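You operate a simulated robot arm through the tools that you are given. There is no shell and no other tool. Be economical: measure what you need, move in short steps, check, and stop when the job is done.

Carry out the task below with a simulated two-armed robot. There is one attempt and no reset: what you move stays moved.

TASK
Shake the SAMPLE grain through the small sieve by hand, then part sieve and pan.
Fine: till only rough grain is left; hold the yellow pan down for the pull; jar and pan back, sieve on the sieve mat. Set down upright: jar.

It is judged by the outcome, as a careful person would: the job done as asked, and still so three seconds after it is handed in. It fails if anything else is knocked over, pushed out of place, dropped, spilled or broken.

THE ROBOT
Two 6-joint arms with two-finger parallel grippers on one trunk, on a base that drives. Base frame: it is fixed to the floor where the robot stands at the start and does not move with it; the origin is under the middle of the robot, x ahead of it, y to its left, z up; the surface under the hand at the start is at about z = 0.78. Units: m, degrees, N and s.
The left shoulder is at the start at [0.06, 0.187, 1.047], the right one opposite. With the tool pointing down near the work surface each hand reaches from about 0.26 to 0.62 m from the robot's upright axis, wherever it stands, measured 20 degrees to its own side. Places, roughly: sieve mat [0.4, 0.5, 0.8]; small pan (21x10x5 cm) [0.3, -0.1, 0.8]. Payload 1.57 kg a hand.
The tool frame of a hand sits at the grasp point between the pads (the TCP): z along the fingers, y along the line on which they close. The tips reach 0.03 m beyond it. Largest opening 0.11 m; finger width 0.024, thickness 0.012; the body of the gripper, 0.048 by 0.112 m, starts 0.078 m behind the TCP.
Orientation is that of the tool frame in the base frame, as [roll, pitch, yaw] about the fixed x, y, z axes, in that order (R = Rz(yaw) Ry(pitch) Rx(roll)). With the fingers straight down and closing along the base's y, the tool's x points along the base's -x, its y along +y and its z along -z.

THE INTERFACE
- The arms move only by the tool jog_arm. It takes "left_rows", "right_rows" or both (then of equal length, played together; a hand with none holds still); each is a list of rows, each a list of 6 numbers: the shift along the base's x, y, z in units of 30 mm (1.0 is 30 mm), then the turn, a rotation vector about the base's x, y, z in units of 6 degrees (1.0 is 6 degrees). In form: [[x, y, z, ax, ay, az], ...]. A call has 1 to 10 rows; each row shifts and turns the commanded pose from where the row before left it. "left_hand" and "right_hand" are, for a hand that has rows, the opening in per cent of the stroke, from 0 (shut) to 100 (fully open), set as the call begins (left out, the last holds). A call with a number of a shift or a turn outside -1 to 1 is refused whole. A row lasts 0.2 s, in which the tool goes at most 0.05 m and 8.6 degrees; a call with a longer step from one row to the next is refused whole, and so is a gripper value outside its range. A pose out of reach is approached as far as the arm can. The call stops where the force on the tool passes 40 N (or 10 N more than at its start, if that is more) or the arm is blocked; 0.2 s more then pass. Each finger travels about 0.153 m/s and halts on what it meets, pressing with about 30 N; the grip force reading is that of the motor and also rises with nothing between the fingers. The clock runs only during rows and for 0.2 s after the last one: add rows that do not move to give the fingers time. It gives the time, the measured TCP pose, the force on the tool (base axes), the opening and the grip force at its end, in the units of the frame above (readings bear some noise), with the torque about the TCP (base axes, N m) and any sound that the robot's microphone picked up.
- Cameras (640 x 400 px; columns grow to the right, rows downward): "scene" is now at [0.0112, 0.003, 1.5767]; the picture's right is [0.05, -1.00, -0.00], its down [-0.84, -0.04, -0.55] and it looks along [0.55, 0.02, -0.84] (base axes); focal length 250 px, centre (320, 200). "left" rides on the left gripper at [0.07, -0.016, -0.141] in its tool frame; the picture's right is [0.23, 0.97, 0.00], its down [-0.85, 0.20, -0.48] and it looks along [-0.47, 0.11, 0.88] (tool axes); focal length 222 px, centre (320, 200). "right" rides on the right gripper at [0.07, 0.016, -0.141] in its tool frame; the picture's right is [-0.23, 0.97, 0.00], its down [-0.86, -0.20, -0.48] and it looks along [-0.47, -0.11, 0.88] (tool axes); focal length 222 px, centre (320, 200).
- get_image(camera): a new picture of that camera. No time passes.
- lift_body(by): slides the trunk up (or, below 0, down) by that many m; the arms and the scene camera ride with it, the base frame stays. It gives what a move gives, with no picture.
- steer(legs): drives the robot by 1 to 6 legs, each [ahead, left, turn to the left] in m, m and degrees, along the robot's own axes; the way and the turn of a leg run together, so that a leg with both is an arc; at most 1.5 m and 180 degrees a leg. The arms and the cameras ride along, it lands a little off, and it stops where it bumps. It gives what a move gives.
- pan_tilt(pan, tilt): turns the head with the scene camera to pan (to the left, within 86 degrees either way) and tilt (down, from -29 to 69), counted from straight ahead of the robot. It gives what a move gives.
- locate(camera, pixels): for up to 12 pixels [column, row] of the newest picture of that camera ("zoom" is the newest enlarged one), the place [x, y, z] in the base frame of the surface seen there, good to about 0.002 m. No time passes.
- inspect(camera, box): a new picture of the part [left, top, right, bottom] of that camera's present view, enlarged. No time passes.
- hand_in(): hands the job in; it is judged then, once.

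Keep the steps short. Do not move on a guess: measure, check each grasp and each placing, and mend mistakes. In all there are 80 turns and 62 pictures (those below and enlarged ones count). Leave the grippers open and the arms clear of the work at the hand-in unless told otherwise, and finish with a single line.

The tools are called after "Emit:" as name(argument=value, ...) on one line, values as JSON. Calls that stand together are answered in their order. jog_arm: Moves the arms, as the interface text tells. Its arguments: {"type":"object","properties":{"left_rows":{"type":"array"},"left_hand":{"type":"number"},"right_rows":{"type":"array"},"right_hand":{"type":"number"}},"required":[]} The other tools are called the same way: lift_body (by) slides the trunk up or down; steer (legs) drives the base; pan_tilt (pan, tilt) turns the head that bears the scene camera; get_image (camera) takes a picture; locate (camera, pixels) gives the place of the surface under pixels of a picture; inspect (camera, box) takes an enlarged picture of a part of a camera's view; hand_in () hands the job in.

At the start:

```text
time: 0.0
left_position: [0.4051, 0.0307, 1.1548]
left_tcp_rot: [180.0, 0.0, -180.0]
left_contact_force: [0.2, 0.0, 0.2]
left_ft_torque: [0.02, 0.02, -0.02]
left_opening: 0.1099
left_gripper_force: 0.1
right_position: [0.4293, -0.3611, 1.2201]
right_tcp_rot: [-180.0, -0.1, -180.0]
right_contact_force: [-0.4, -0.4, -0.2]
right_ft_torque: [-0.01, 0.0, 0.0]
right_opening: 0.1102
right_gripper_force: 0.0
trunk travel left (down, up): [-0.675, 0.315]
robot x, y, heading: [-0.0018, 0.0009, -0.1]
head pan, tilt: [2.6, 56.9]
```

scene: 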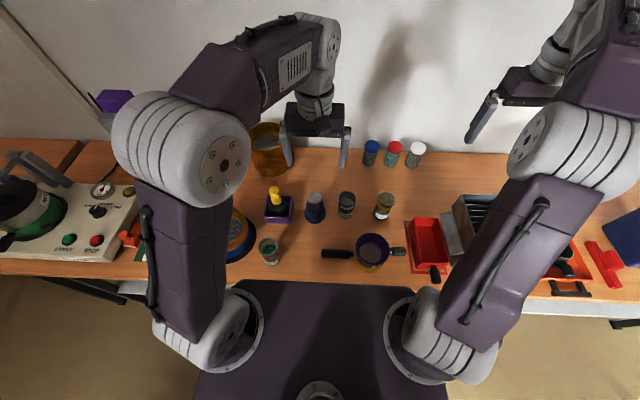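
right: 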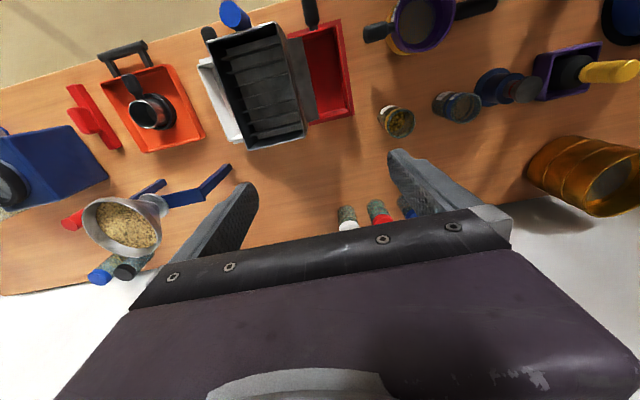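
left: 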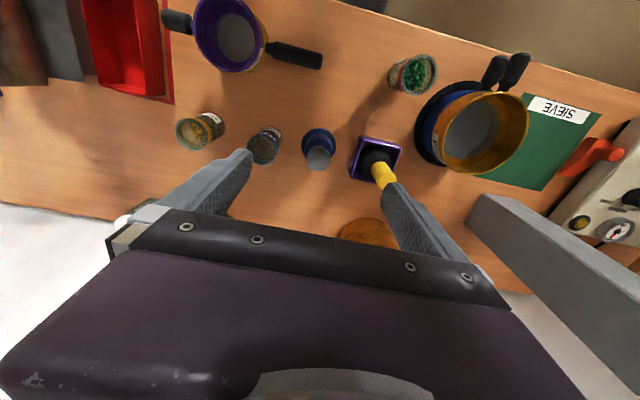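

I see a small purple sieve on a pan near scene pixel (372,250), and several jars. I'll enlarge to read labels and details first.

Emit:
inspect(camera="scene", box=[230, 130, 450, 290])

Emit:
inspect(camera="left", box=[150, 0, 600, 210])

Emit:
inspect(camera="right", box=[300, 0, 500, 150])

```text
2.50 times, centred on (340, 210) of scene
```

zoom: 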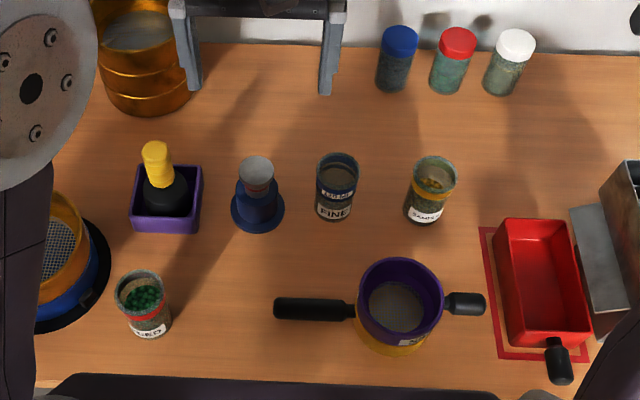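

```text
1.42 times, centred on (375, 105) of left
```

zoom: 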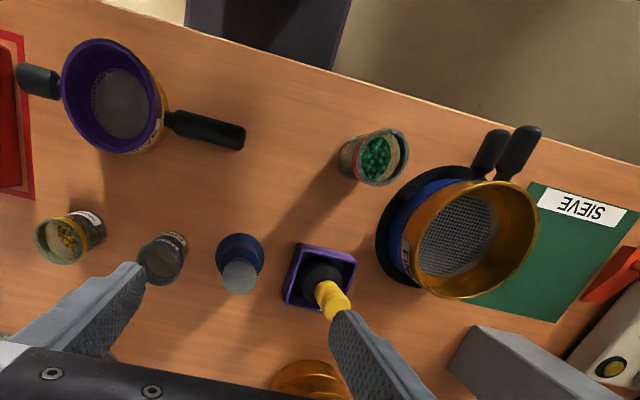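

```text
2.67 times, centred on (400, 75) of right
```

zoom: 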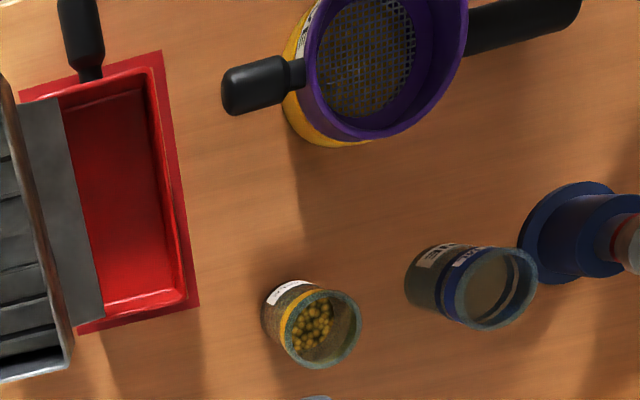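

The SAMPLE jar (yellow band) is open; the purple sieve sits on the yellow pan. I'll measure these with locate and enlarge them further.

Emit:
inspect(camera="scene", box=[310, 180, 420, 280])

Emit:
locate(camera="scene", pixels=[[384, 197], [383, 217], [378, 202], [392, 202], [385, 192], [384, 225], [346, 215], [332, 253], [352, 254], [398, 251], [405, 251], [372, 237]])

Emit:
locate(camera="right", pixels=[[397, 122], [411, 122], [381, 122], [396, 107], [425, 25], [398, 25], [380, 32], [455, 15], [480, 5], [425, 52], [418, 54], [360, 60]])

```text
4.00 times, centred on (365, 230) of scene
```

zoom: 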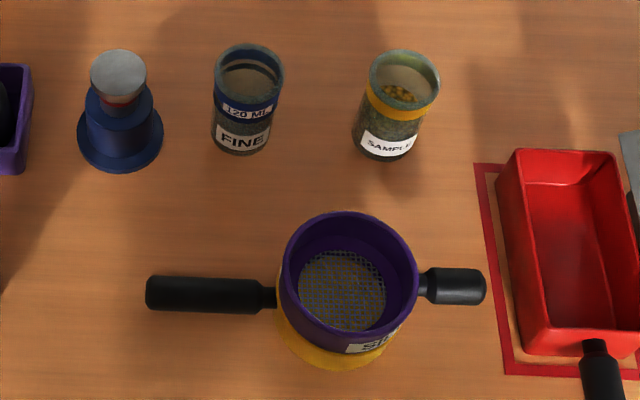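

```text
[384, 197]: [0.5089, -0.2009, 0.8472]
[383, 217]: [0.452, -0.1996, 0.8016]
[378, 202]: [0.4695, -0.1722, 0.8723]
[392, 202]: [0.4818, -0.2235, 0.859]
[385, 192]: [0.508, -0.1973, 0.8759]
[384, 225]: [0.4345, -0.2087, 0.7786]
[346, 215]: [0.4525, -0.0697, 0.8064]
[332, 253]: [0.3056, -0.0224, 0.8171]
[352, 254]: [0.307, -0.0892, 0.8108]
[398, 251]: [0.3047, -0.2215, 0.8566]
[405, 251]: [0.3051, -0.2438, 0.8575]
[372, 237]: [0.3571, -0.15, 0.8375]
```

```text
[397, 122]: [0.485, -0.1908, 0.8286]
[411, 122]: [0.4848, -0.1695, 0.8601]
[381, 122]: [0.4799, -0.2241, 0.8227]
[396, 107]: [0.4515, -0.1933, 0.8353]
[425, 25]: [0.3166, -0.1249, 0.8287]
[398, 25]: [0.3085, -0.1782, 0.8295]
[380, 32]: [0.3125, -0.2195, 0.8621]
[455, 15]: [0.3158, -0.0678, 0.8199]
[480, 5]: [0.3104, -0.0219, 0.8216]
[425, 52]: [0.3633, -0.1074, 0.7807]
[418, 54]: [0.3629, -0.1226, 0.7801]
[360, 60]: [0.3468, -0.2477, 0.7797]
```

The SAMPLE jar is centred near (0.477,-0.198), with its top at z≈0.876. The pan handle points left (+y, low) and the sieve handle points right (-y, z≈0.857). I'll bring the right hand toward the jar and tilt it 45° forward, so the jar can later be rolled out sideways over the sieve.

Emit:
jog_arm(right_rows=[[-0.13, 0.54, -0.75, 0, -0.75, 0], [-0.13, 0.54, -0.75, 0, -0.75, 0], [-0.13, 0.54, -0.75, 0, -0.75, 0], [-0.13, 0.54, -0.75, 0, -0.75, 0], [-0.13, 0.54, -0.75, 0, -0.75, 0], [-0.13, 0.54, -0.75, 0, -0.75, 0], [-0.13, 0.54, -0.75, 0, -0.75, 0], [-0.13, 0.54, -0.75, 0, -0.75, 0], [-0.13, 0.54, -0.75, 0, -0.75, 0], [-0.13, 0.54, -0.75, 0, -0.75, 0]], right_hand=100)

Emit:
get_image(camera="right")

Emit:
get_image(camera="scene")

```text
time: 2.2
left_position: [0.406, 0.0303, 1.1542]
left_tcp_rot: [180.0, -0.2, -179.9]
left_contact_force: [0.5, -0.2, -0.2]
left_ft_torque: [-0.04, 0.04, -0.02]
left_opening: 0.11
left_gripper_force: 0.0
right_position: [0.4345, -0.2072, 1.0231]
right_tcp_rot: [177.8, 42.0, 180.0]
right_contact_force: [-0.1, 0.1, -0.1]
right_ft_torque: [0.04, 0.08, 0.01]
right_opening: 0.1101
right_gripper_force: 0.0
right hand out of reach, approached as far as the arm can: row 8, 9, 10
trunk travel left (down, up): [-0.675, 0.315]
robot x, y, heading: [-0.0007, 0.0035, 0.1]
head pan, tilt: [2.6, 56.9]
```

```text
54 pictures are left
```

right: 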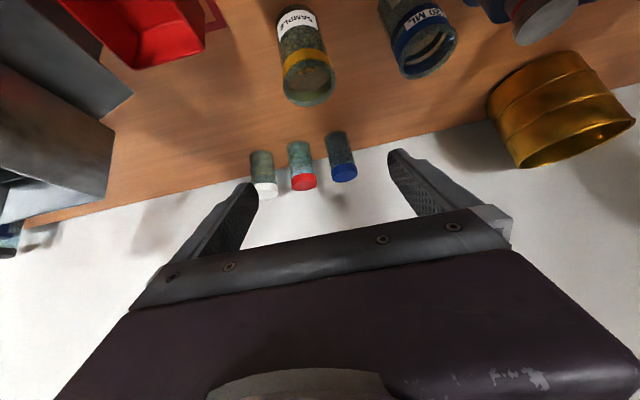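

```text
53 pictures are left
```

scene: 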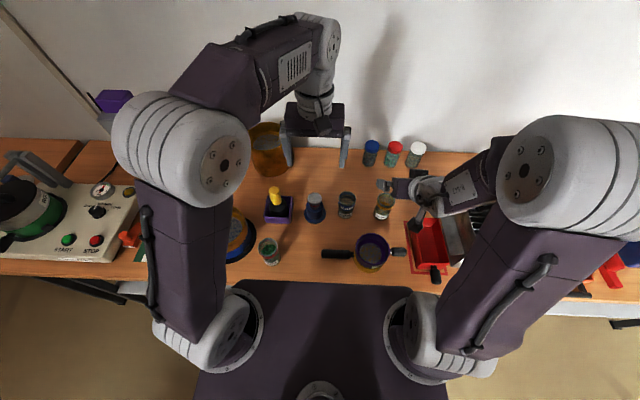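

The arm runs out of reach because the target is too close to the body. I'll back the robot up 0.15 m for room.

Emit:
steer(legs=[[-0.15, 0, 0]])

```text
time: 3.6
left_position: [0.2565, 0.0306, 1.1547]
left_tcp_rot: [-179.9, 0.1, 180.0]
left_contact_force: [-0.1, 0.0, -0.5]
left_ft_torque: [-0.01, 0.0, 0.01]
left_opening: 0.1099
left_gripper_force: 0.0
right_position: [0.2856, -0.2075, 1.0234]
right_tcp_rot: [177.6, 42.1, 179.9]
right_contact_force: [-0.9, -0.4, -0.1]
right_ft_torque: [-0.01, 0.01, 0.04]
right_opening: 0.11
right_gripper_force: 0.1
trunk travel left (down, up): [-0.675, 0.315]
robot x, y, heading: [-0.1513, 0.0009, -0.1]
head pan, tilt: [2.6, 56.9]
```

I'll rehearse the pour motion empty-handed, over the sieve and well above it, to see whether the arm can reach it.

Emit:
jog_arm(right_rows=[[0.1, 0.33, 0, 1, 0, 0], [0.1, 0.33, 0, 1, 0, 0], [0.1, 0.33, 0, 1, 0, 0], [0.1, 0.33, 0, 1, 0, 0], [0.1, 0.33, 0, 1, 0, 0], [0.1, 0.33, 0, 1, 0, 0], [0.1, 0.33, 0, 1, 0, 0], [0.1, 0.33, 0, 1, 0, 0], [0.1, 0.33, 0, 1, 0, 0], [0.1, 0.33, 0, 1, 0, 0]])

Emit:
jog_arm(right_rows=[[0, 0, 0, 1, 0, 0], [0, 0, 0, 1, 0, 0], [0, 0, 0, 1, 0, 0], [0, 0, 0, 1, 0, 0], [0, 0, 0, 1, 0, 0], [0, 0, 0, 1, 0, 0], [0, 0, 0, 1, 0, 0], [0, 0, 0, 1, 0, 0], [0, 0, 0, 1, 0, 0], [0, 0, 0, 1, 0, 0]])

Emit:
get_image(camera="scene")

```text
time: 5.8
left_position: [0.2564, 0.0297, 1.1554]
left_tcp_rot: [-180.0, -0.1, -180.0]
left_contact_force: [0.3, 0.1, -0.3]
left_ft_torque: [0.02, -0.01, 0.01]
left_opening: 0.1099
left_gripper_force: 0.1
right_position: [0.3148, -0.1092, 1.0236]
right_tcp_rot: [110.9, 19.4, 141.7]
right_contact_force: [0.7, 0.2, 0.0]
right_ft_torque: [0.01, 0.01, -0.01]
right_opening: 0.1101
right_gripper_force: 0.0
trunk travel left (down, up): [-0.675, 0.315]
robot x, y, heading: [-0.1493, -0.0006, 0.0]
head pan, tilt: [2.6, 56.9]
```

```text
time: 8.0
left_position: [0.2553, 0.0297, 1.1555]
left_tcp_rot: [180.0, 0.0, -179.9]
left_contact_force: [0.8, -0.3, 0.3]
left_ft_torque: [-0.01, 0.01, -0.02]
left_opening: 0.1099
left_gripper_force: 0.1
right_position: [0.337, -0.1301, 1.0293]
right_tcp_rot: [66.6, -19.8, 142.1]
right_contact_force: [0.0, -0.2, -0.2]
right_ft_torque: [0.05, -0.02, 0.0]
right_opening: 0.1101
right_gripper_force: 0.0
right hand out of reach, approached as far as the arm can: row 10
trunk travel left (down, up): [-0.675, 0.315]
robot x, y, heading: [-0.1495, 0.0006, -0.1]
head pan, tilt: [2.6, 56.9]
```

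```text
52 pictures are left
```

scene: 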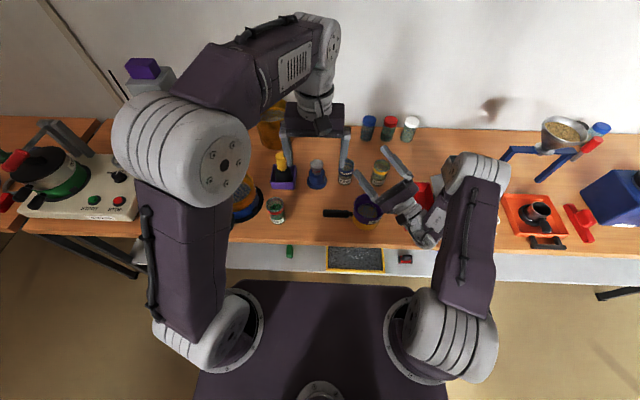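

The pour pose works to about 114° and then runs short of room. I'll back up another 6 cm, unroll the hand and go to the pre-grasp in front of the jar.

Emit:
steer(legs=[[-0.06, 0, 0]])

Emit:
jog_arm(right_rows=[[0, 0, 0, -1, 0, 0], [0, 0, 0, -1, 0, 0], [0, 0, 0, -1, 0, 0], [0, 0, 0, -1, 0, 0], [0, 0, 0, -1, 0, 0], [0, 0, 0, -1, 0, 0], [0, 0, 0, -1, 0, 0], [0, 0, 0, -1, 0, 0], [0, 0, 0, -1, 0, 0], [0, 0, 0, -1, 0, 0]])

Emit:
jog_arm(right_rows=[[0, -0.2, 0, -1, 0, 0], [0, -0.2, 0, -1, 0, 0], [0, -0.2, 0, -1, 0, 0], [0, -0.2, 0, -1, 0, 0], [0, -0.2, 0, -1, 0, 0], [0, -0.2, 0, -1, 0, 0], [0.2, -0.2, -0.2, -1, 0, 0], [0.3, -0.2, -0.3, -1, 0, 0], [0.3, -0.2, -0.3, -1, 0, 0], [0.3, -0.2, -0.3, 0, 0, 0]])

```text
time: 8.9
left_position: [0.1967, 0.031, 1.1557]
left_tcp_rot: [-180.0, 0.0, -180.0]
left_contact_force: [0.3, -0.2, 0.4]
left_ft_torque: [-0.02, 0.0, -0.02]
left_opening: 0.1101
left_gripper_force: 0.1
right_position: [0.2779, -0.1293, 1.0304]
right_tcp_rot: [66.7, -19.7, 142.0]
right_contact_force: [-0.2, 1.1, -0.9]
right_ft_torque: [0.0, 0.02, 0.03]
right_opening: 0.11
right_gripper_force: 0.0
trunk travel left (down, up): [-0.675, 0.315]
robot x, y, heading: [-0.2093, 0.0017, 0.3]
head pan, tilt: [2.6, 56.9]
```

```text
time: 11.1
left_position: [0.1956, 0.031, 1.1557]
left_tcp_rot: [-179.9, 0.1, -179.9]
left_contact_force: [-0.5, 0.0, -0.3]
left_ft_torque: [0.0, -0.07, -0.01]
left_opening: 0.11
left_gripper_force: 0.1
right_position: [0.2765, -0.1296, 1.0304]
right_tcp_rot: [113.3, 19.5, 142.0]
right_contact_force: [-0.2, -0.2, 0.1]
right_ft_torque: [0.01, 0.0, -0.01]
right_opening: 0.1099
right_gripper_force: 0.0
trunk travel left (down, up): [-0.675, 0.315]
robot x, y, heading: [-0.2091, -0.0005, 0.1]
head pan, tilt: [2.6, 56.9]
```

```text
time: 13.3
left_position: [0.1955, 0.0303, 1.155]
left_tcp_rot: [180.0, 0.0, 180.0]
left_contact_force: [-0.8, -0.5, -0.4]
left_ft_torque: [-0.01, -0.01, 0.02]
left_opening: 0.1101
left_gripper_force: 0.0
right_position: [0.3113, -0.1908, 0.9961]
right_tcp_rot: [171.8, 41.6, 174.5]
right_contact_force: [-0.1, 0.7, 0.0]
right_ft_torque: [-0.01, -0.02, 0.03]
right_opening: 0.1101
right_gripper_force: 0.1
trunk travel left (down, up): [-0.675, 0.315]
robot x, y, heading: [-0.2099, -0.0028, 0.0]
head pan, tilt: [2.6, 56.9]
```

Next is the last roll correction and the shift to the pre-grasp. Then I'll look through the right camera.

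Emit:
jog_arm(right_rows=[[0.8, -0.08, -0.67, -0.95, -0.5, 0], [0.8, -0.08, -0.67, 0, 0, 0], [0.8, -0.08, -0.67, 0, 0, 0]])

Emit:
get_image(camera="right")

Emit:
locate(camera="right", pixels=[[300, 20], [320, 80]])

Emit:
get_image(camera="scene")

```text
time: 14.1
left_position: [0.1961, 0.0323, 1.1546]
left_tcp_rot: [-179.9, 0.0, -180.0]
left_contact_force: [0.8, -0.1, -0.5]
left_ft_torque: [-0.02, 0.0, 0.01]
left_opening: 0.1097
left_gripper_force: 0.0
right_position: [0.368, -0.2311, 0.9439]
right_tcp_rot: [179.3, 44.9, 179.7]
right_contact_force: [-0.8, 0.2, 0.3]
right_ft_torque: [0.01, 0.02, -0.04]
right_opening: 0.11
right_gripper_force: 0.0
right hand out of reach, approached as far as the arm can: row 1, 2
trunk travel left (down, up): [-0.675, 0.315]
robot x, y, heading: [-0.2123, 0.0007, -0.4]
head pan, tilt: [2.6, 56.9]
```

```text
51 pictures are left
```

right: 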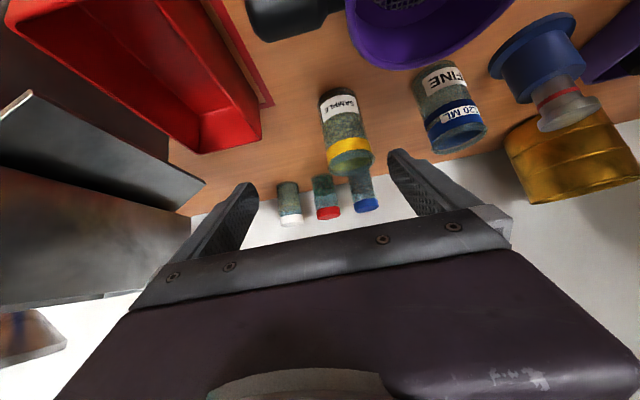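

```text
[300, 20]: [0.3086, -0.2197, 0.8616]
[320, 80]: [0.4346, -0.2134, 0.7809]
```

```text
50 pictures are left
```

scene: 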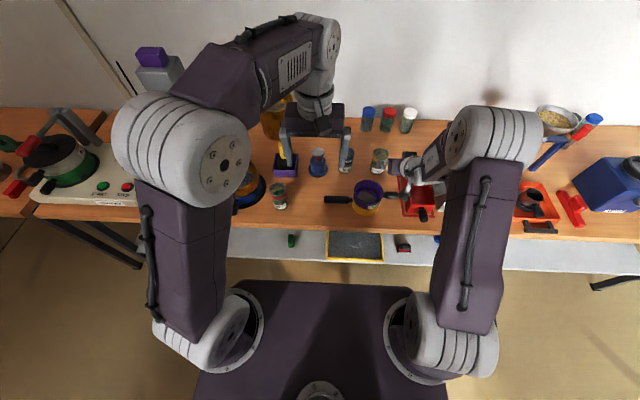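

The TCP sits at y=-0.231, off target because of a reach limit. I'll measure the jar's rim and edges in this picture.

Emit:
locate(camera="right", pixels=[[346, 120], [330, 125], [361, 118], [349, 145], [330, 148], [368, 146], [350, 165], [340, 90], [450, 110], [260, 110]])

Emit:
jog_arm(right_rows=[[0.3, 0.5, 0, 0, 0, 0], [0, 0.6, 0, 0, 0, 0]])

```text
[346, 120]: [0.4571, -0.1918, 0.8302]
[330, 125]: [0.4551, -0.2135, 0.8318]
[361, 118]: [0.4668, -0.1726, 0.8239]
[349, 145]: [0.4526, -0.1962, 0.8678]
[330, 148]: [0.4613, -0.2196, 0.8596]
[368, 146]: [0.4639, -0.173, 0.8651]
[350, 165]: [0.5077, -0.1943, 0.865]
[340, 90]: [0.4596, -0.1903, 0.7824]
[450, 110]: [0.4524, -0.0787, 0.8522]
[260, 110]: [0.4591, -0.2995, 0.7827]
```

```text
time: 14.7
left_position: [0.1958, 0.0315, 1.1556]
left_tcp_rot: [-179.9, 0.1, -179.9]
left_contact_force: [-0.3, -0.6, 0.4]
left_ft_torque: [0.06, 0.03, 0.02]
left_opening: 0.1102
left_gripper_force: 0.0
right_position: [0.3738, -0.2261, 0.9414]
right_tcp_rot: [178.9, 44.9, 179.7]
right_contact_force: [-0.4, -0.2, 0.1]
right_ft_torque: [-0.01, -0.03, 0.0]
right_opening: 0.11
right_gripper_force: 0.0
right hand out of reach, approached as far as the arm can: row 1, 2
trunk travel left (down, up): [-0.675, 0.315]
robot x, y, heading: [-0.2102, 0.0002, 0.2]
head pan, tilt: [2.6, 56.9]
```

The straight-ahead yaw hits a joint limit going left. I'll yaw the hand 30° so the fingers point forward-left, which is easier for this arm, and move to the new pre-grasp (0.42,-0.231,0.91).

Emit:
jog_arm(right_rows=[[0, 0, 0, 0, 0, 1], [0, 0, 0, 0, 0, 1], [0, 0, 0, 0, 0, 1], [0, 0, 0, 0, 0, 1], [0, 0, 0, 0, 0, 1], [0.8, 0, -0.5, 0, 0, 0], [0.7, 0, -0.5, 0, 0, 0]])

Emit:
get_image(camera="right")

```text
time: 16.3
left_position: [0.1951, 0.0301, 1.1543]
left_tcp_rot: [-180.0, 0.0, 180.0]
left_contact_force: [0.6, -0.3, 0.2]
left_ft_torque: [0.0, -0.02, -0.02]
left_opening: 0.1102
left_gripper_force: 0.2
right_position: [0.4221, -0.2263, 0.9114]
right_tcp_rot: [179.4, 45.0, -150.3]
right_contact_force: [-0.8, 0.6, -0.1]
right_ft_torque: [-0.02, -0.01, 0.0]
right_opening: 0.1096
right_gripper_force: 0.1
trunk travel left (down, up): [-0.675, 0.315]
robot x, y, heading: [-0.2129, 0.0006, -0.1]
head pan, tilt: [2.6, 56.9]
```

```text
49 pictures are left
```

right: 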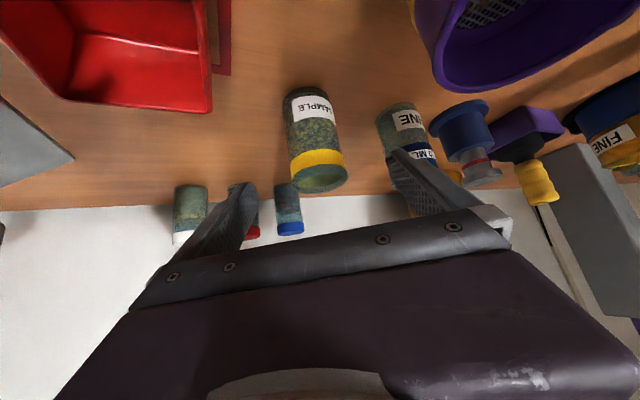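

The reach is fine now. I'll check the jar's centre from this view before closing in.

Emit:
locate(camera="right", pixels=[[316, 140], [292, 145], [338, 135], [318, 160], [290, 165], [345, 158], [320, 183], [305, 95], [390, 120], [420, 150]])

Emit:
jog_arm(right_rows=[[0.4, 0.2, -0.5, 0, 0, 0], [0.4, 0.2, -0.5, 0, 0, 0], [0.4, 0.2, -0.5, 0, 0, 0]])

Emit:
get_image(camera="right")

```text
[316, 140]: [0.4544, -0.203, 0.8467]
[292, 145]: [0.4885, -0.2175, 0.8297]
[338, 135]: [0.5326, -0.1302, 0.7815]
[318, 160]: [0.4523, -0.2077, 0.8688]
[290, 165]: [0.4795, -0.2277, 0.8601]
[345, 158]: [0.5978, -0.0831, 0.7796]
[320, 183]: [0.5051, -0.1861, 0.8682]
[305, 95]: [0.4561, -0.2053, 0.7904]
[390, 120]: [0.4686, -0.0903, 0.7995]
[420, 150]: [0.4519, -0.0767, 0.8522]
```

```text
time: 17.1
left_position: [0.1952, 0.0314, 1.1551]
left_tcp_rot: [-180.0, 0.0, -179.9]
left_contact_force: [-0.3, -0.5, -0.1]
left_ft_torque: [0.0, -0.01, 0.03]
left_opening: 0.1103
left_gripper_force: 0.0
right_position: [0.4586, -0.2077, 0.8688]
right_tcp_rot: [179.4, 45.0, -150.3]
right_contact_force: [-0.5, 0.5, 0.0]
right_ft_torque: [-0.05, -0.03, 0.01]
right_opening: 0.11
right_gripper_force: 0.0
trunk travel left (down, up): [-0.675, 0.315]
robot x, y, heading: [-0.21, -0.0035, -0.4]
head pan, tilt: [2.6, 56.9]
```

```text
48 pictures are left
```

right: 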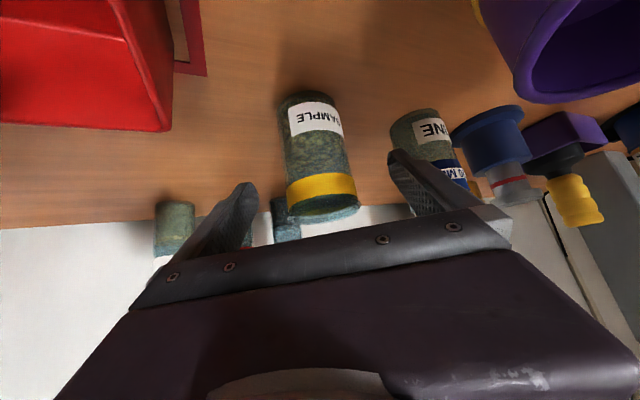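

The jar's centre is confirmed at about (0.479,-0.197). Next comes the last 2–3 cm and the grip, with waiting rows for the fingers.

Emit:
jog_arm(right_rows=[[0.35, 0.18, -0.5, 0, 0, 0], [0.35, 0.18, -0.5, 0, 0, 0]])

Emit:
jog_arm(right_rows=[[0, 0, 0, 0, 0, 0], [0, 0, 0, 0, 0, 0], [0, 0, 0, 0, 0, 0]], right_hand=0)

Emit:
get_image(camera="right")

```text
time: 17.7
left_position: [0.1967, 0.0307, 1.1551]
left_tcp_rot: [-179.9, 0.1, 180.0]
left_contact_force: [-0.9, 0.6, -0.1]
left_ft_torque: [0.01, -0.01, 0.0]
left_opening: 0.1102
left_gripper_force: 0.0
right_position: [0.4756, -0.1953, 0.8382]
right_tcp_rot: [179.4, 45.0, -150.3]
right_contact_force: [0.2, -0.3, 0.2]
right_ft_torque: [-0.02, 0.02, -0.01]
right_opening: 0.1103
right_gripper_force: 0.0
trunk travel left (down, up): [-0.675, 0.315]
robot x, y, heading: [-0.2088, -0.0011, -0.1]
head pan, tilt: [2.6, 56.9]
```

```text
time: 18.5
left_position: [0.1941, 0.0313, 1.1555]
left_tcp_rot: [180.0, 0.0, 180.0]
left_contact_force: [-0.1, -0.8, 0.4]
left_ft_torque: [0.02, 0.0, -0.02]
left_opening: 0.1097
left_gripper_force: 0.0
right_position: [0.4767, -0.1942, 0.8388]
right_tcp_rot: [179.4, 45.0, -150.4]
right_contact_force: [0.2, -0.2, 1.1]
right_ft_torque: [-0.1, -0.02, -0.01]
right_opening: 0.0557
right_gripper_force: 29.9
trunk travel left (down, up): [-0.675, 0.315]
robot x, y, heading: [-0.2113, 0.0002, 0.3]
head pan, tilt: [2.6, 56.9]
```

```text
47 pictures are left
```

right: 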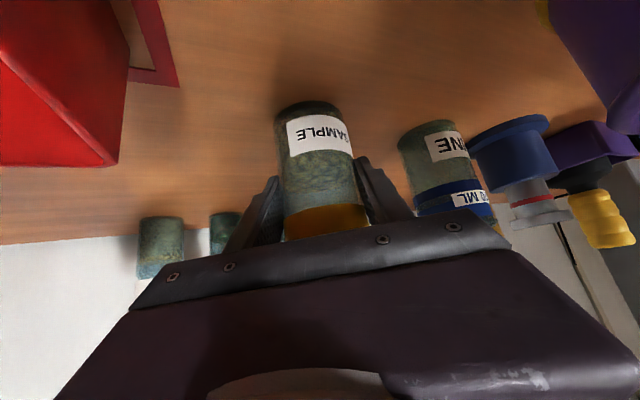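

The jar is gripped with an opening of 0.056. I'll lift it straight up 14 cm.

Emit:
jog_arm(right_rows=[[0, 0, 0.6, 0, 0, 0], [0, 0, 0.8, 0, 0, 0], [0, 0, 0.8, 0, 0, 0], [0, 0, 0.8, 0, 0, 0], [0, 0, 0.8, 0, 0, 0], [0, 0, 0.8, 0, 0, 0]])

Emit:
inspect(camera="scene", box=[310, 100, 470, 220])

Emit:
locate(camera="zoom", pixels=[[225, 325], [205, 345], [190, 340], [248, 345], [225, 355], [222, 312], [222, 372], [265, 345]])

```text
time: 19.9
left_position: [0.1956, 0.0312, 1.1546]
left_tcp_rot: [180.0, 0.0, -179.9]
left_contact_force: [0.2, 0.1, 0.7]
left_ft_torque: [0.04, -0.05, -0.03]
left_opening: 0.11
left_gripper_force: 0.1
right_position: [0.4791, -0.1956, 0.9726]
right_tcp_rot: [179.3, 45.0, -150.4]
right_contact_force: [0.6, -0.8, -2.3]
right_ft_torque: [0.01, -0.01, 0.03]
right_opening: 0.0552
right_gripper_force: 30.0
trunk travel left (down, up): [-0.675, 0.315]
robot x, y, heading: [-0.2096, -0.0006, 0.1]
head pan, tilt: [2.6, 56.9]
```

```text
3.33 times, centred on (390, 160) of scene
```

zoom: 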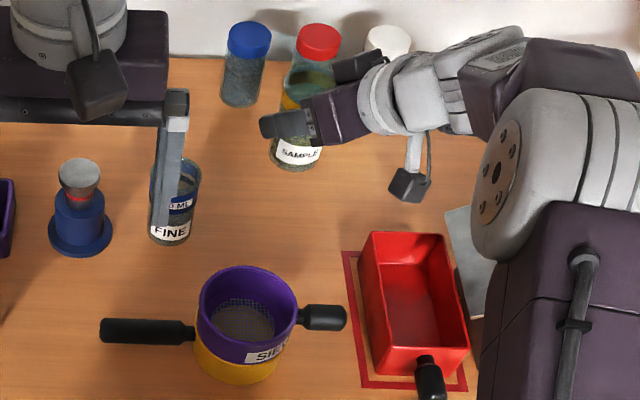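

```text
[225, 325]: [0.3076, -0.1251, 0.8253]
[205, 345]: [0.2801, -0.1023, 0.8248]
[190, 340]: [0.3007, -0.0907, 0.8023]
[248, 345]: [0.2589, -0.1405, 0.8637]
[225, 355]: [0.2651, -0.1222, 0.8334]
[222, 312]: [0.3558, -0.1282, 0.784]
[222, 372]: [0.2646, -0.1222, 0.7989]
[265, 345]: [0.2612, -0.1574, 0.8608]
```

The jar is up. Next I'll measure the sieve rim precisely so I can aim the pour.

Emit:
locate(camera="zoom", pixels=[[248, 268], [202, 308], [295, 308], [246, 340], [230, 272], [270, 272], [215, 335], [280, 330], [245, 360], [245, 375]])

```text
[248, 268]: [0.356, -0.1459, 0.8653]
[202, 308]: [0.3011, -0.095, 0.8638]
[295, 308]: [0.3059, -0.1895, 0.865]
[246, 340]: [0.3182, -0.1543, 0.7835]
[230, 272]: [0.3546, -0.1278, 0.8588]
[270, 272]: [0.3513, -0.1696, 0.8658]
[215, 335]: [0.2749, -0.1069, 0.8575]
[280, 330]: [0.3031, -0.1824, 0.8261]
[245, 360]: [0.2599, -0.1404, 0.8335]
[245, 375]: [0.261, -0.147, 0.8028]
```

The sieve centre is (0.308,-0.142), its radius is 0.048 and its rim is at z 0.866. I'll carry the upright jar above it to TCP (0.308,-0.110,0.975) and move the left hand out to the left.

Emit:
jog_arm(right_rows=[[-0.71, 0.36, 0, 0, 0, 0], [-0.71, 0.36, 0, 0, 0, 0], [-0.71, 0.36, 0, 0, 0, 0], [-0.71, 0.36, 0, 0, 0, 0], [-0.71, 0.36, 0, 0, 0, 0], [-0.71, 0.36, 0, 0, 0, 0], [-0.71, 0.36, 0, 0, 0, 0], [-0.71, 0.36, 0, 0, 0, 0]], left_rows=[[0, 0.6, 0, 0, 0, 0], [0, 0.6, 0, 0, 0, 0], [0, 0.6, 0, 0, 0, 0], [0, 0.6, 0, 0, 0, 0], [0, 0.6, 0, 0, 0, 0], [0, 0.6, 0, 0, 0, 0], [0, 0.6, 0, 0, 0, 0], [0, 0.6, 0, 0, 0, 0]])

Emit:
inspect(camera="scene", box=[310, 100, 470, 220])

```text
time: 21.7
left_position: [0.1959, 0.1745, 1.1557]
left_tcp_rot: [-179.8, 0.1, -179.9]
left_contact_force: [-0.4, -0.4, 0.4]
left_ft_torque: [-0.03, 0.02, 0.01]
left_opening: 0.1101
left_gripper_force: 0.0
right_position: [0.3079, -0.109, 0.9742]
right_tcp_rot: [179.5, 45.0, -150.1]
right_contact_force: [0.1, -0.1, -1.0]
right_ft_torque: [-0.03, 0.01, 0.01]
right_opening: 0.0553
right_gripper_force: 29.3
trunk travel left (down, up): [-0.675, 0.315]
robot x, y, heading: [-0.2085, 0.0009, 0.2]
head pan, tilt: [2.6, 56.9]
```

```text
3.33 times, centred on (390, 160) of scene
```

zoom: 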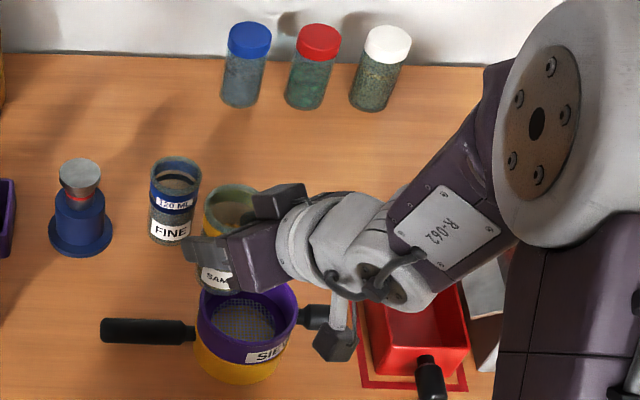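

Jar above the sieve. I'll undo the 30° yaw while it is upright, then tilt 36° and check.

Emit:
jog_arm(right_rows=[[0, 0, 0, 0, 0, -1], [0, 0, 0, 0, 0, -1], [0, 0, 0, 0, 0, -1], [0, 0, 0, 0, 0, -1], [0, 0, 0, 0.5, 0, -1], [0, 0, 0, 1, 0, 0], [0, 0, 0, 1, 0, 0], [0, 0, 0, 1, 0, 0], [0, 0, 0, 1, 0, 0], [0, 0, 0, 1, 0, 0]])

Emit:
get_image(camera="right")

Emit:
inspect(camera="scene", box=[310, 100, 470, 220])

```text
time: 23.9
left_position: [0.1962, 0.1728, 1.1542]
left_tcp_rot: [180.0, 0.0, -180.0]
left_contact_force: [0.2, -0.6, 0.1]
left_ft_torque: [0.02, -0.03, 0.02]
left_opening: 0.1102
left_gripper_force: 0.1
right_position: [0.3144, -0.1257, 0.9805]
right_tcp_rot: [133.8, 40.5, 156.8]
right_contact_force: [0.0, 0.0, -1.6]
right_ft_torque: [0.01, -0.02, 0.03]
right_opening: 0.0556
right_gripper_force: 30.2
right hand out of reach, approached as far as the arm can: row 3, 4, 5
trunk travel left (down, up): [-0.675, 0.315]
robot x, y, heading: [-0.2088, -0.0, 0.0]
head pan, tilt: [2.6, 56.9]
```

```text
44 pictures are left
```

right: 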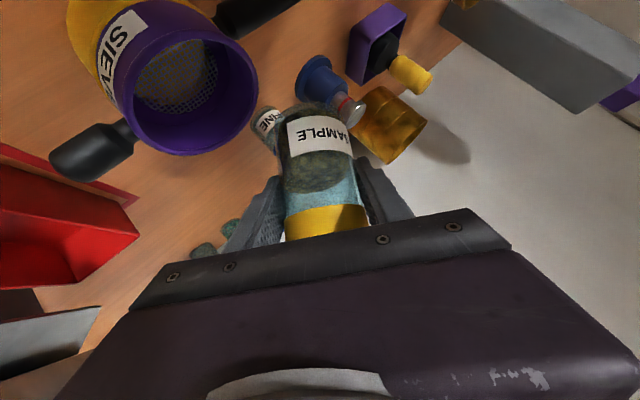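

```text
3.33 times, centred on (390, 160) of scene
```

zoom: 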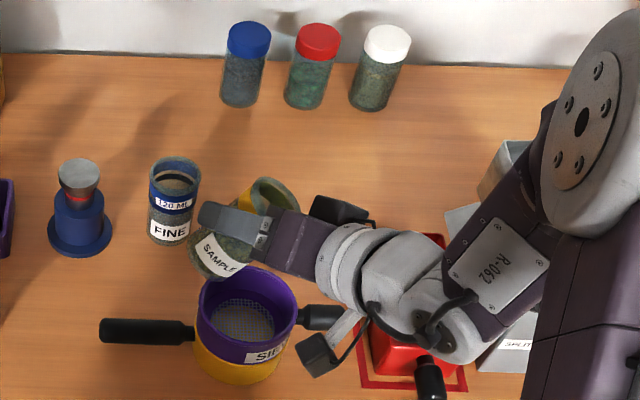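

The jar tilts purely toward -y at 34°, with no spill. I'll continue to about 70° while correcting the position to x 0.308, y -0.110.

Emit:
jog_arm(right_rows=[[-0.1, 0.3, 0, 1, 0, 0], [-0.1, 0.25, 0, 1, 0, 0], [0, 0, 0, 1, 0, 0], [0, 0, 0, 1, 0, 0], [0, 0, 0, 1, 0, 0], [0, 0, 0, 1, 0, 0]])

Emit:
get_image(camera="right")

Emit:
inspect(camera="scene", box=[310, 100, 470, 220])

```text
time: 25.3
left_position: [0.1968, 0.1732, 1.1555]
left_tcp_rot: [179.9, 0.0, -180.0]
left_contact_force: [-0.2, 0.1, 0.4]
left_ft_torque: [0.03, -0.02, 0.0]
left_opening: 0.11
left_gripper_force: 0.0
right_position: [0.3081, -0.1079, 0.9793]
right_tcp_rot: [98.5, 20.6, 138.2]
right_contact_force: [0.3, 0.0, -2.0]
right_ft_torque: [0.03, 0.0, 0.01]
right_opening: 0.0551
right_gripper_force: 29.7
trunk travel left (down, up): [-0.675, 0.315]
robot x, y, heading: [-0.2077, 0.001, 0.1]
head pan, tilt: [2.6, 56.9]
```

```text
42 pictures are left
```

right: 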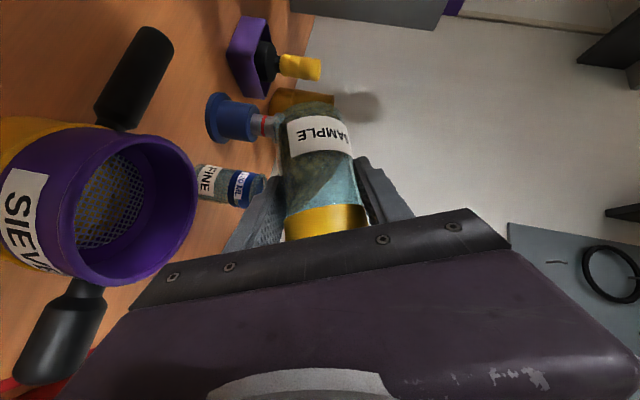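

```text
3.33 times, centred on (390, 160) of scene
```

zoom: 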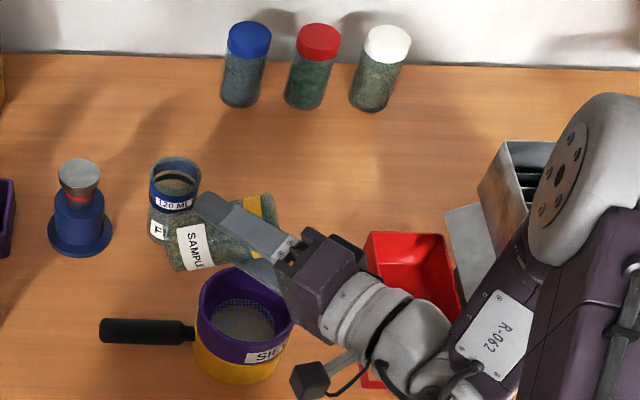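

The tilt is about 70° and the mouth is over the sieve, with nothing out yet. I'll lower 12 mm and tilt on to about 106°, slowly.

Emit:
jog_arm(right_rows=[[0, 0, -0.4, 0.6, 0, 0], [0, 0, 0, 0.8, 0, 0], [0, 0, 0, 0.8, 0, 0], [0, 0, 0, 0.8, 0, 0], [0, 0, 0, 0.8, 0, 0], [0, 0, 0, 0.8, 0, 0], [0, 0, 0, 0.8, 0, 0], [0, 0, 0, 0.6, 0, 0]])

Emit:
get_image(camera="right")

Emit:
inspect(camera="scene", box=[310, 100, 470, 220])

```text
time: 27.1
left_position: [0.1962, 0.1735, 1.1542]
left_tcp_rot: [180.0, 0.0, -180.0]
left_contact_force: [0.4, -0.3, 0.2]
left_ft_torque: [0.01, -0.03, -0.01]
left_opening: 0.11
left_gripper_force: 0.0
right_position: [0.3076, -0.1074, 0.9671]
right_tcp_rot: [72.5, -4.7, 134.3]
right_contact_force: [0.2, 0.5, -1.2]
right_ft_torque: [-0.04, 0.03, 0.0]
right_opening: 0.0552
right_gripper_force: 29.7
trunk travel left (down, up): [-0.675, 0.315]
robot x, y, heading: [-0.2107, 0.0019, -0.2]
head pan, tilt: [2.6, 56.9]
```

```text
40 pictures are left
```

right: 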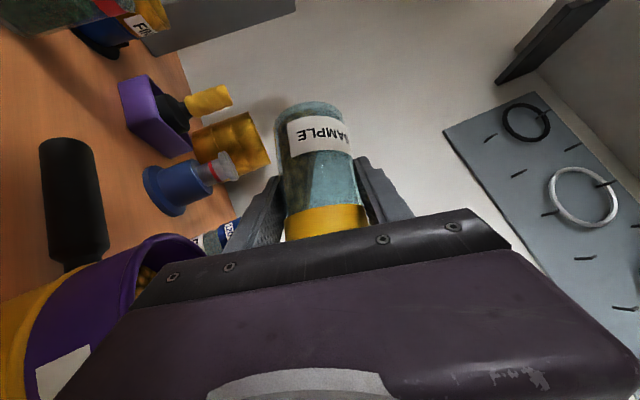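

```text
3.33 times, centred on (390, 160) of scene
```

zoom: 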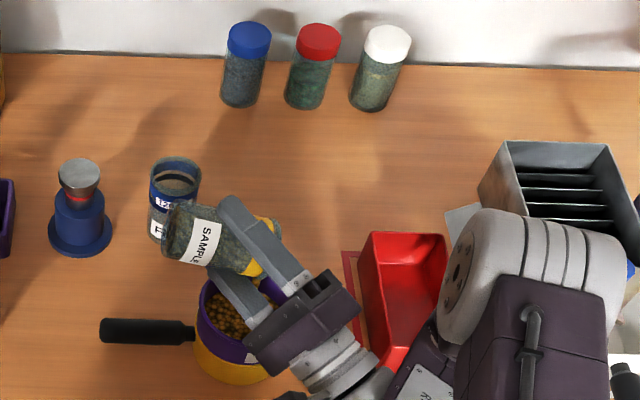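

Grain is landing in the sieve. I'll tilt on toward 130° and give it a little time to empty.

Emit:
jog_arm(right_rows=[[0, 0, 0, 0.8, 0, 0], [0, 0, 0, 0.8, 0, 0], [0, 0, 0, 0.8, 0, 0], [0, 0, 0, 0.8, 0, 0], [0, 0, 0, 0.8, 0, 0], [0, 0, 0, 0, 0, 0], [0, 0, 0, 0, 0, 0], [0, 0, 0, 0, 0, 0]])

Emit:
get_image(camera="right")

Emit:
inspect(camera="scene", box=[330, 140, 410, 200])

```text
time: 28.1
left_position: [0.1914, 0.1751, 1.1568]
left_tcp_rot: [-179.8, 0.2, 179.9]
left_contact_force: [0.7, 0.3, 0.5]
left_ft_torque: [-0.01, 0.05, -0.04]
left_opening: 0.1103
left_gripper_force: 0.1
right_position: [0.3432, -0.1183, 0.9724]
right_tcp_rot: [59.9, -15.0, 136.8]
right_contact_force: [-14.1, -2.4, 33.8]
right_ft_torque: [-1.95, 3.34, -0.61]
right_opening: 0.0555
right_gripper_force: 29.9
right hand out of reach, approached as far as the arm can: row 2, 3, 4
trunk travel left (down, up): [-0.675, 0.315]
robot x, y, heading: [-0.2101, -0.0007, -0.1]
head pan, tilt: [2.6, 56.9]
stopped in row 4 (right hand): the force on the tool passed its limit at 44 N (the readings are from after the stop); the commanded pose is now the measured one
```

```text
38 pictures are left
```

right: 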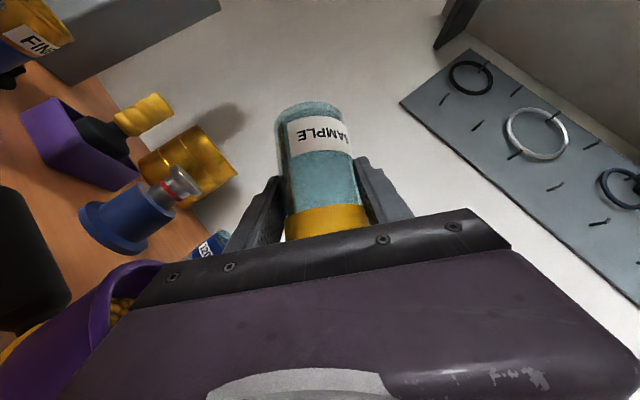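

```text
6.67 times, centred on (370, 170) of scene
```

zoom: 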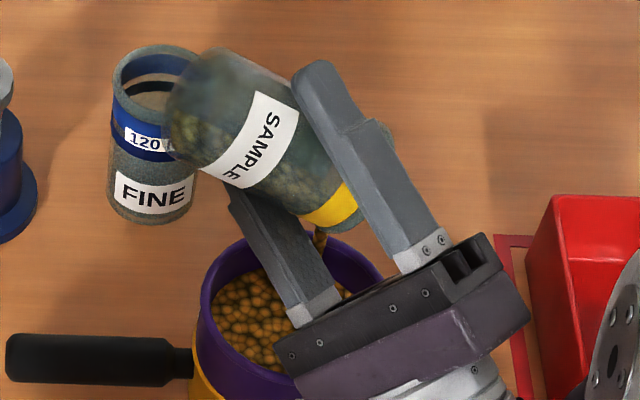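

The reach limit pushed the hand 3.5 cm forward and down onto the sieve rim (44 N). I'll ease up and back at once, then check that the sieve did not shift.

Emit:
jog_arm(right_rows=[[0, 0, 0.5, 0, 0, 0], [-0.4, 0, 0.3, 0, 0, 0]])

Emit:
get_image(camera="scene")

Emit:
inspect(camera="scene", box=[330, 140, 410, 200])

Emit:
locate(camera="zoom", pixels=[[207, 290], [250, 245], [240, 370], [20, 355], [180, 360], [300, 250]])

```text
time: 28.6
left_position: [0.1955, 0.1743, 1.1553]
left_tcp_rot: [-180.0, 0.2, -180.0]
left_contact_force: [0.4, 0.3, 0.4]
left_ft_torque: [-0.02, -0.04, -0.01]
left_opening: 0.1097
left_gripper_force: 0.1
right_position: [0.3508, -0.1211, 0.9887]
right_tcp_rot: [60.8, -15.3, 136.7]
right_contact_force: [-0.9, 0.3, -1.1]
right_ft_torque: [0.0, -0.01, -0.02]
right_opening: 0.0552
right_gripper_force: 30.3
right hand out of reach, approached as far as the arm can: row 1, 2
trunk travel left (down, up): [-0.675, 0.315]
robot x, y, heading: [-0.2114, 0.0006, 0.3]
head pan, tilt: [2.6, 56.9]
```

```text
36 pictures are left
```

scene: 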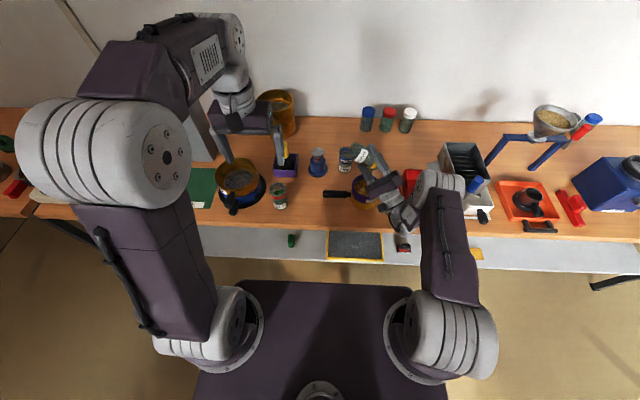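

```text
6.67 times, centred on (370, 170) of scene
```

zoom: 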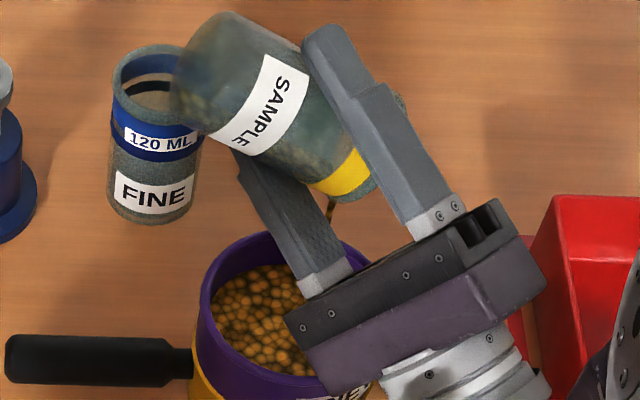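

```text
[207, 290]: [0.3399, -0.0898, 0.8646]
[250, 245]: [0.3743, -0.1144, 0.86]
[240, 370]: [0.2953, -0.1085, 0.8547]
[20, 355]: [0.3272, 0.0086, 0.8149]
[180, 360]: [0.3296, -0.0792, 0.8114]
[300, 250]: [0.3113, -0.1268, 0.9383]
```

The sieve and pan slid forward about 2 cm (centre now ≈(0.33,-0.138)); I'll put that right later. The mouth is still inside the rim, but toward the back. I'll back the base 2 cm so the mouth is centred and the arm gets room.

Emit:
steer(legs=[[-0.022, 0, 0]])

Emit:
jog_arm(right_rows=[[0, 0, 0, 0.4, 0, 0], [0, 0, 0, -0.4, 0, 0], [0, 0, 0, 0.4, 0, 0], [0, 0, 0, -0.4, 0, 0], [0, 0, 0, 0.4, 0, 0], [0, 0, 0, 0, 0, 0]])

Emit:
inspect(camera="scene", box=[330, 130, 410, 190])

Emit:
get_image(camera="right")

```text
time: 29.4
left_position: [0.177, 0.1732, 1.153]
left_tcp_rot: [180.0, -0.2, -179.9]
left_contact_force: [0.4, -0.5, 0.2]
left_ft_torque: [-0.01, 0.04, -0.02]
left_opening: 0.1101
left_gripper_force: 0.0
right_position: [0.3318, -0.1221, 0.987]
right_tcp_rot: [60.9, -15.6, 136.6]
right_contact_force: [0.0, 0.4, -1.3]
right_ft_torque: [-0.01, -0.03, 0.03]
right_opening: 0.055
right_gripper_force: 29.5
trunk travel left (down, up): [-0.675, 0.315]
robot x, y, heading: [-0.2302, -0.0023, -0.2]
head pan, tilt: [2.6, 56.9]
```

```text
time: 30.9
left_position: [0.1739, 0.1728, 1.1543]
left_tcp_rot: [-180.0, 0.0, -179.9]
left_contact_force: [0.4, -0.3, -0.7]
left_ft_torque: [-0.01, 0.01, -0.01]
left_opening: 0.1099
left_gripper_force: 0.1
right_position: [0.3383, -0.1219, 0.9887]
right_tcp_rot: [58.9, -17.1, 137.2]
right_contact_force: [-0.4, 0.2, -0.9]
right_ft_torque: [-0.05, -0.02, 0.01]
right_opening: 0.0548
right_gripper_force: 30.1
right hand out of reach, approached as far as the arm can: row 1
trunk travel left (down, up): [-0.675, 0.315]
robot x, y, heading: [-0.2296, -0.0004, -0.3]
head pan, tilt: [2.6, 56.9]
```

```text
6.67 times, centred on (370, 160) of scene
```

zoom: 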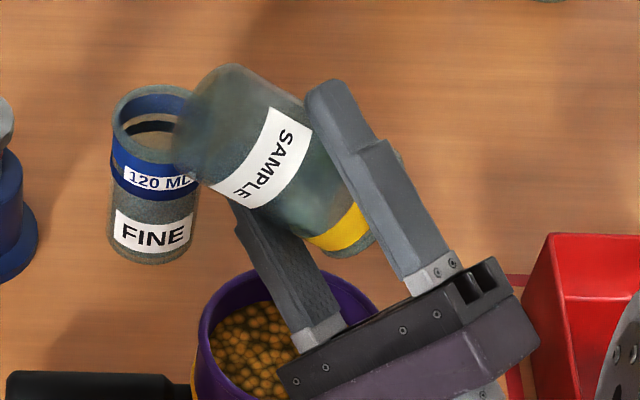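

```text
33 pictures are left
```

right: 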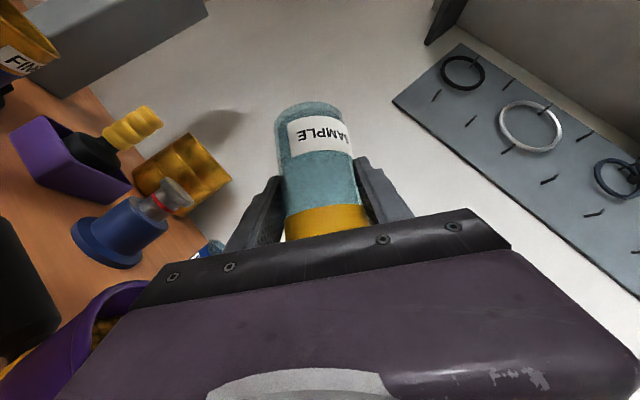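

The jar is empty. I'll raise it and roll it back upright in two stages.

Emit:
jog_arm(right_rows=[[0, 0, 0.8, -0.5, 0, 0], [0, 0, 0.5, -1, 0, 0], [0, 0, 0, -1, 0, 0], [0, 0, 0, -1, 0, 0], [0, 0, 0, -1, 0, 0], [0, 0, 0, -1, 0, 0], [0, 0, 0, -1, 0, 0], [0, 0, 0, -1, 0, 0], [0, 0, 0, -1, 0, 0], [0, 0, 0, -1, 0, 0]])

Emit:
jog_arm(right_rows=[[0, 0, 0, -1, 0, 0], [0, 0, 0, -1, 0, 0], [0, 0, 0, -1, 0, 0], [0, 0, 0, -1, 0, 0], [0, 0, 0, -1, 0, 0.5], [0, 0, 0, -1, 0, 1], [0, 0, 0, -1, 0, 1], [0, 0, 0, -1, 0, 1], [0, 0, 0, -1, 0, 1]])

```text
time: 33.0
left_position: [0.1739, 0.1735, 1.1542]
left_tcp_rot: [-180.0, 0.1, 179.9]
left_contact_force: [-0.6, 0.2, 0.4]
left_ft_torque: [0.0, -0.03, -0.02]
left_opening: 0.1101
left_gripper_force: 0.1
right_position: [0.3364, -0.121, 1.026]
right_tcp_rot: [100.8, 22.8, 139.5]
right_contact_force: [-1.4, -1.0, -0.8]
right_ft_torque: [0.01, 0.0, -0.04]
right_opening: 0.0551
right_gripper_force: 30.1
trunk travel left (down, up): [-0.675, 0.315]
robot x, y, heading: [-0.2291, -0.0016, 0.1]
head pan, tilt: [2.6, 56.9]
```

```text
time: 35.0
left_position: [0.1746, 0.1732, 1.1547]
left_tcp_rot: [180.0, 0.0, 180.0]
left_contact_force: [0.5, -0.7, 0.0]
left_ft_torque: [0.0, 0.02, -0.03]
left_opening: 0.11
left_gripper_force: 0.0
right_position: [0.3368, -0.1219, 1.0274]
right_tcp_rot: [161.2, 39.1, -157.7]
right_contact_force: [0.5, 0.5, -0.7]
right_ft_torque: [0.01, 0.0, 0.0]
right_opening: 0.0552
right_gripper_force: 29.8
trunk travel left (down, up): [-0.675, 0.315]
robot x, y, heading: [-0.2349, -0.0007, 0.1]
head pan, tilt: [2.6, 56.9]
```

A 15° lean remains. From the pose I compute the righting turn (about -x and -y) and apply it while travelling above the jar's old spot.

Emit:
jog_arm(right_rows=[[0, 0, 0, -0.785, -0.985, 0], [0, 0, 0, -0.785, -0.985, 0], [0.78, -0.41, -0.15, 0, 0, 0], [0.78, -0.41, -0.15, 0, 0, 0], [0.78, -0.41, -0.15, 0, 0, 0], [0.78, -0.41, -0.3, 0, 0, 0], [0.78, -0.41, -0.4, 0, 0, 0], [0.78, -0.41, -0.5, 0, 0, 0]])

```text
time: 36.9
left_position: [0.1759, 0.1728, 1.1552]
left_tcp_rot: [-180.0, -0.1, -180.0]
left_contact_force: [0.2, 0.5, -0.1]
left_ft_torque: [-0.04, 0.02, 0.03]
left_opening: 0.11
left_gripper_force: 0.0
right_position: [0.4782, -0.1948, 0.9762]
right_tcp_rot: [179.7, 45.1, -145.3]
right_contact_force: [-0.1, -0.7, -1.0]
right_ft_torque: [0.01, -0.01, 0.01]
right_opening: 0.0552
right_gripper_force: 29.9
trunk travel left (down, up): [-0.675, 0.315]
robot x, y, heading: [-0.234, 0.0024, 0.3]
head pan, tilt: [2.6, 56.9]
```

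The jar is upright. I'll lower it to its old place at z≈0.840.

Emit:
jog_arm(right_rows=[[0, 0, -0.8, 0, 0, -0.4], [0, 0, -0.8, 0, 0, -0.4], [0, 0, -0.8, 0, 0, 0], [0, 0, -0.8, 0, 0, 0], [0, 0, -0.7, 0, 0, 0], [0, 0, -0.35, 0, 0, 0], [0, 0, -0.2, 0, 0, 0]])

Emit:
inspect(camera="scene", box=[310, 110, 430, 200])

```text
time: 38.5
left_position: [0.1738, 0.1741, 1.1549]
left_tcp_rot: [179.9, 0.1, -180.0]
left_contact_force: [-0.3, -0.4, 0.7]
left_ft_torque: [0.01, 0.01, -0.01]
left_opening: 0.11
left_gripper_force: 0.2
right_position: [0.4783, -0.1956, 0.8456]
right_tcp_rot: [179.9, 45.1, -149.8]
right_contact_force: [-0.4, 0.0, -0.4]
right_ft_torque: [-0.01, -0.01, 0.03]
right_opening: 0.0549
right_gripper_force: 30.0
trunk travel left (down, up): [-0.675, 0.315]
robot x, y, heading: [-0.2302, 0.0008, 0.1]
head pan, tilt: [2.6, 56.9]
```

```text
4.44 times, centred on (370, 155) of scene
```

zoom: 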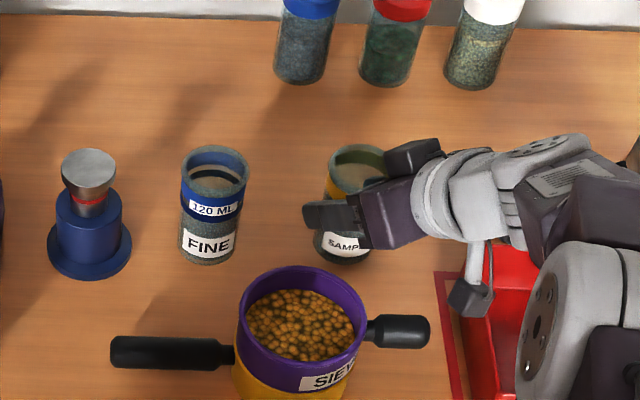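

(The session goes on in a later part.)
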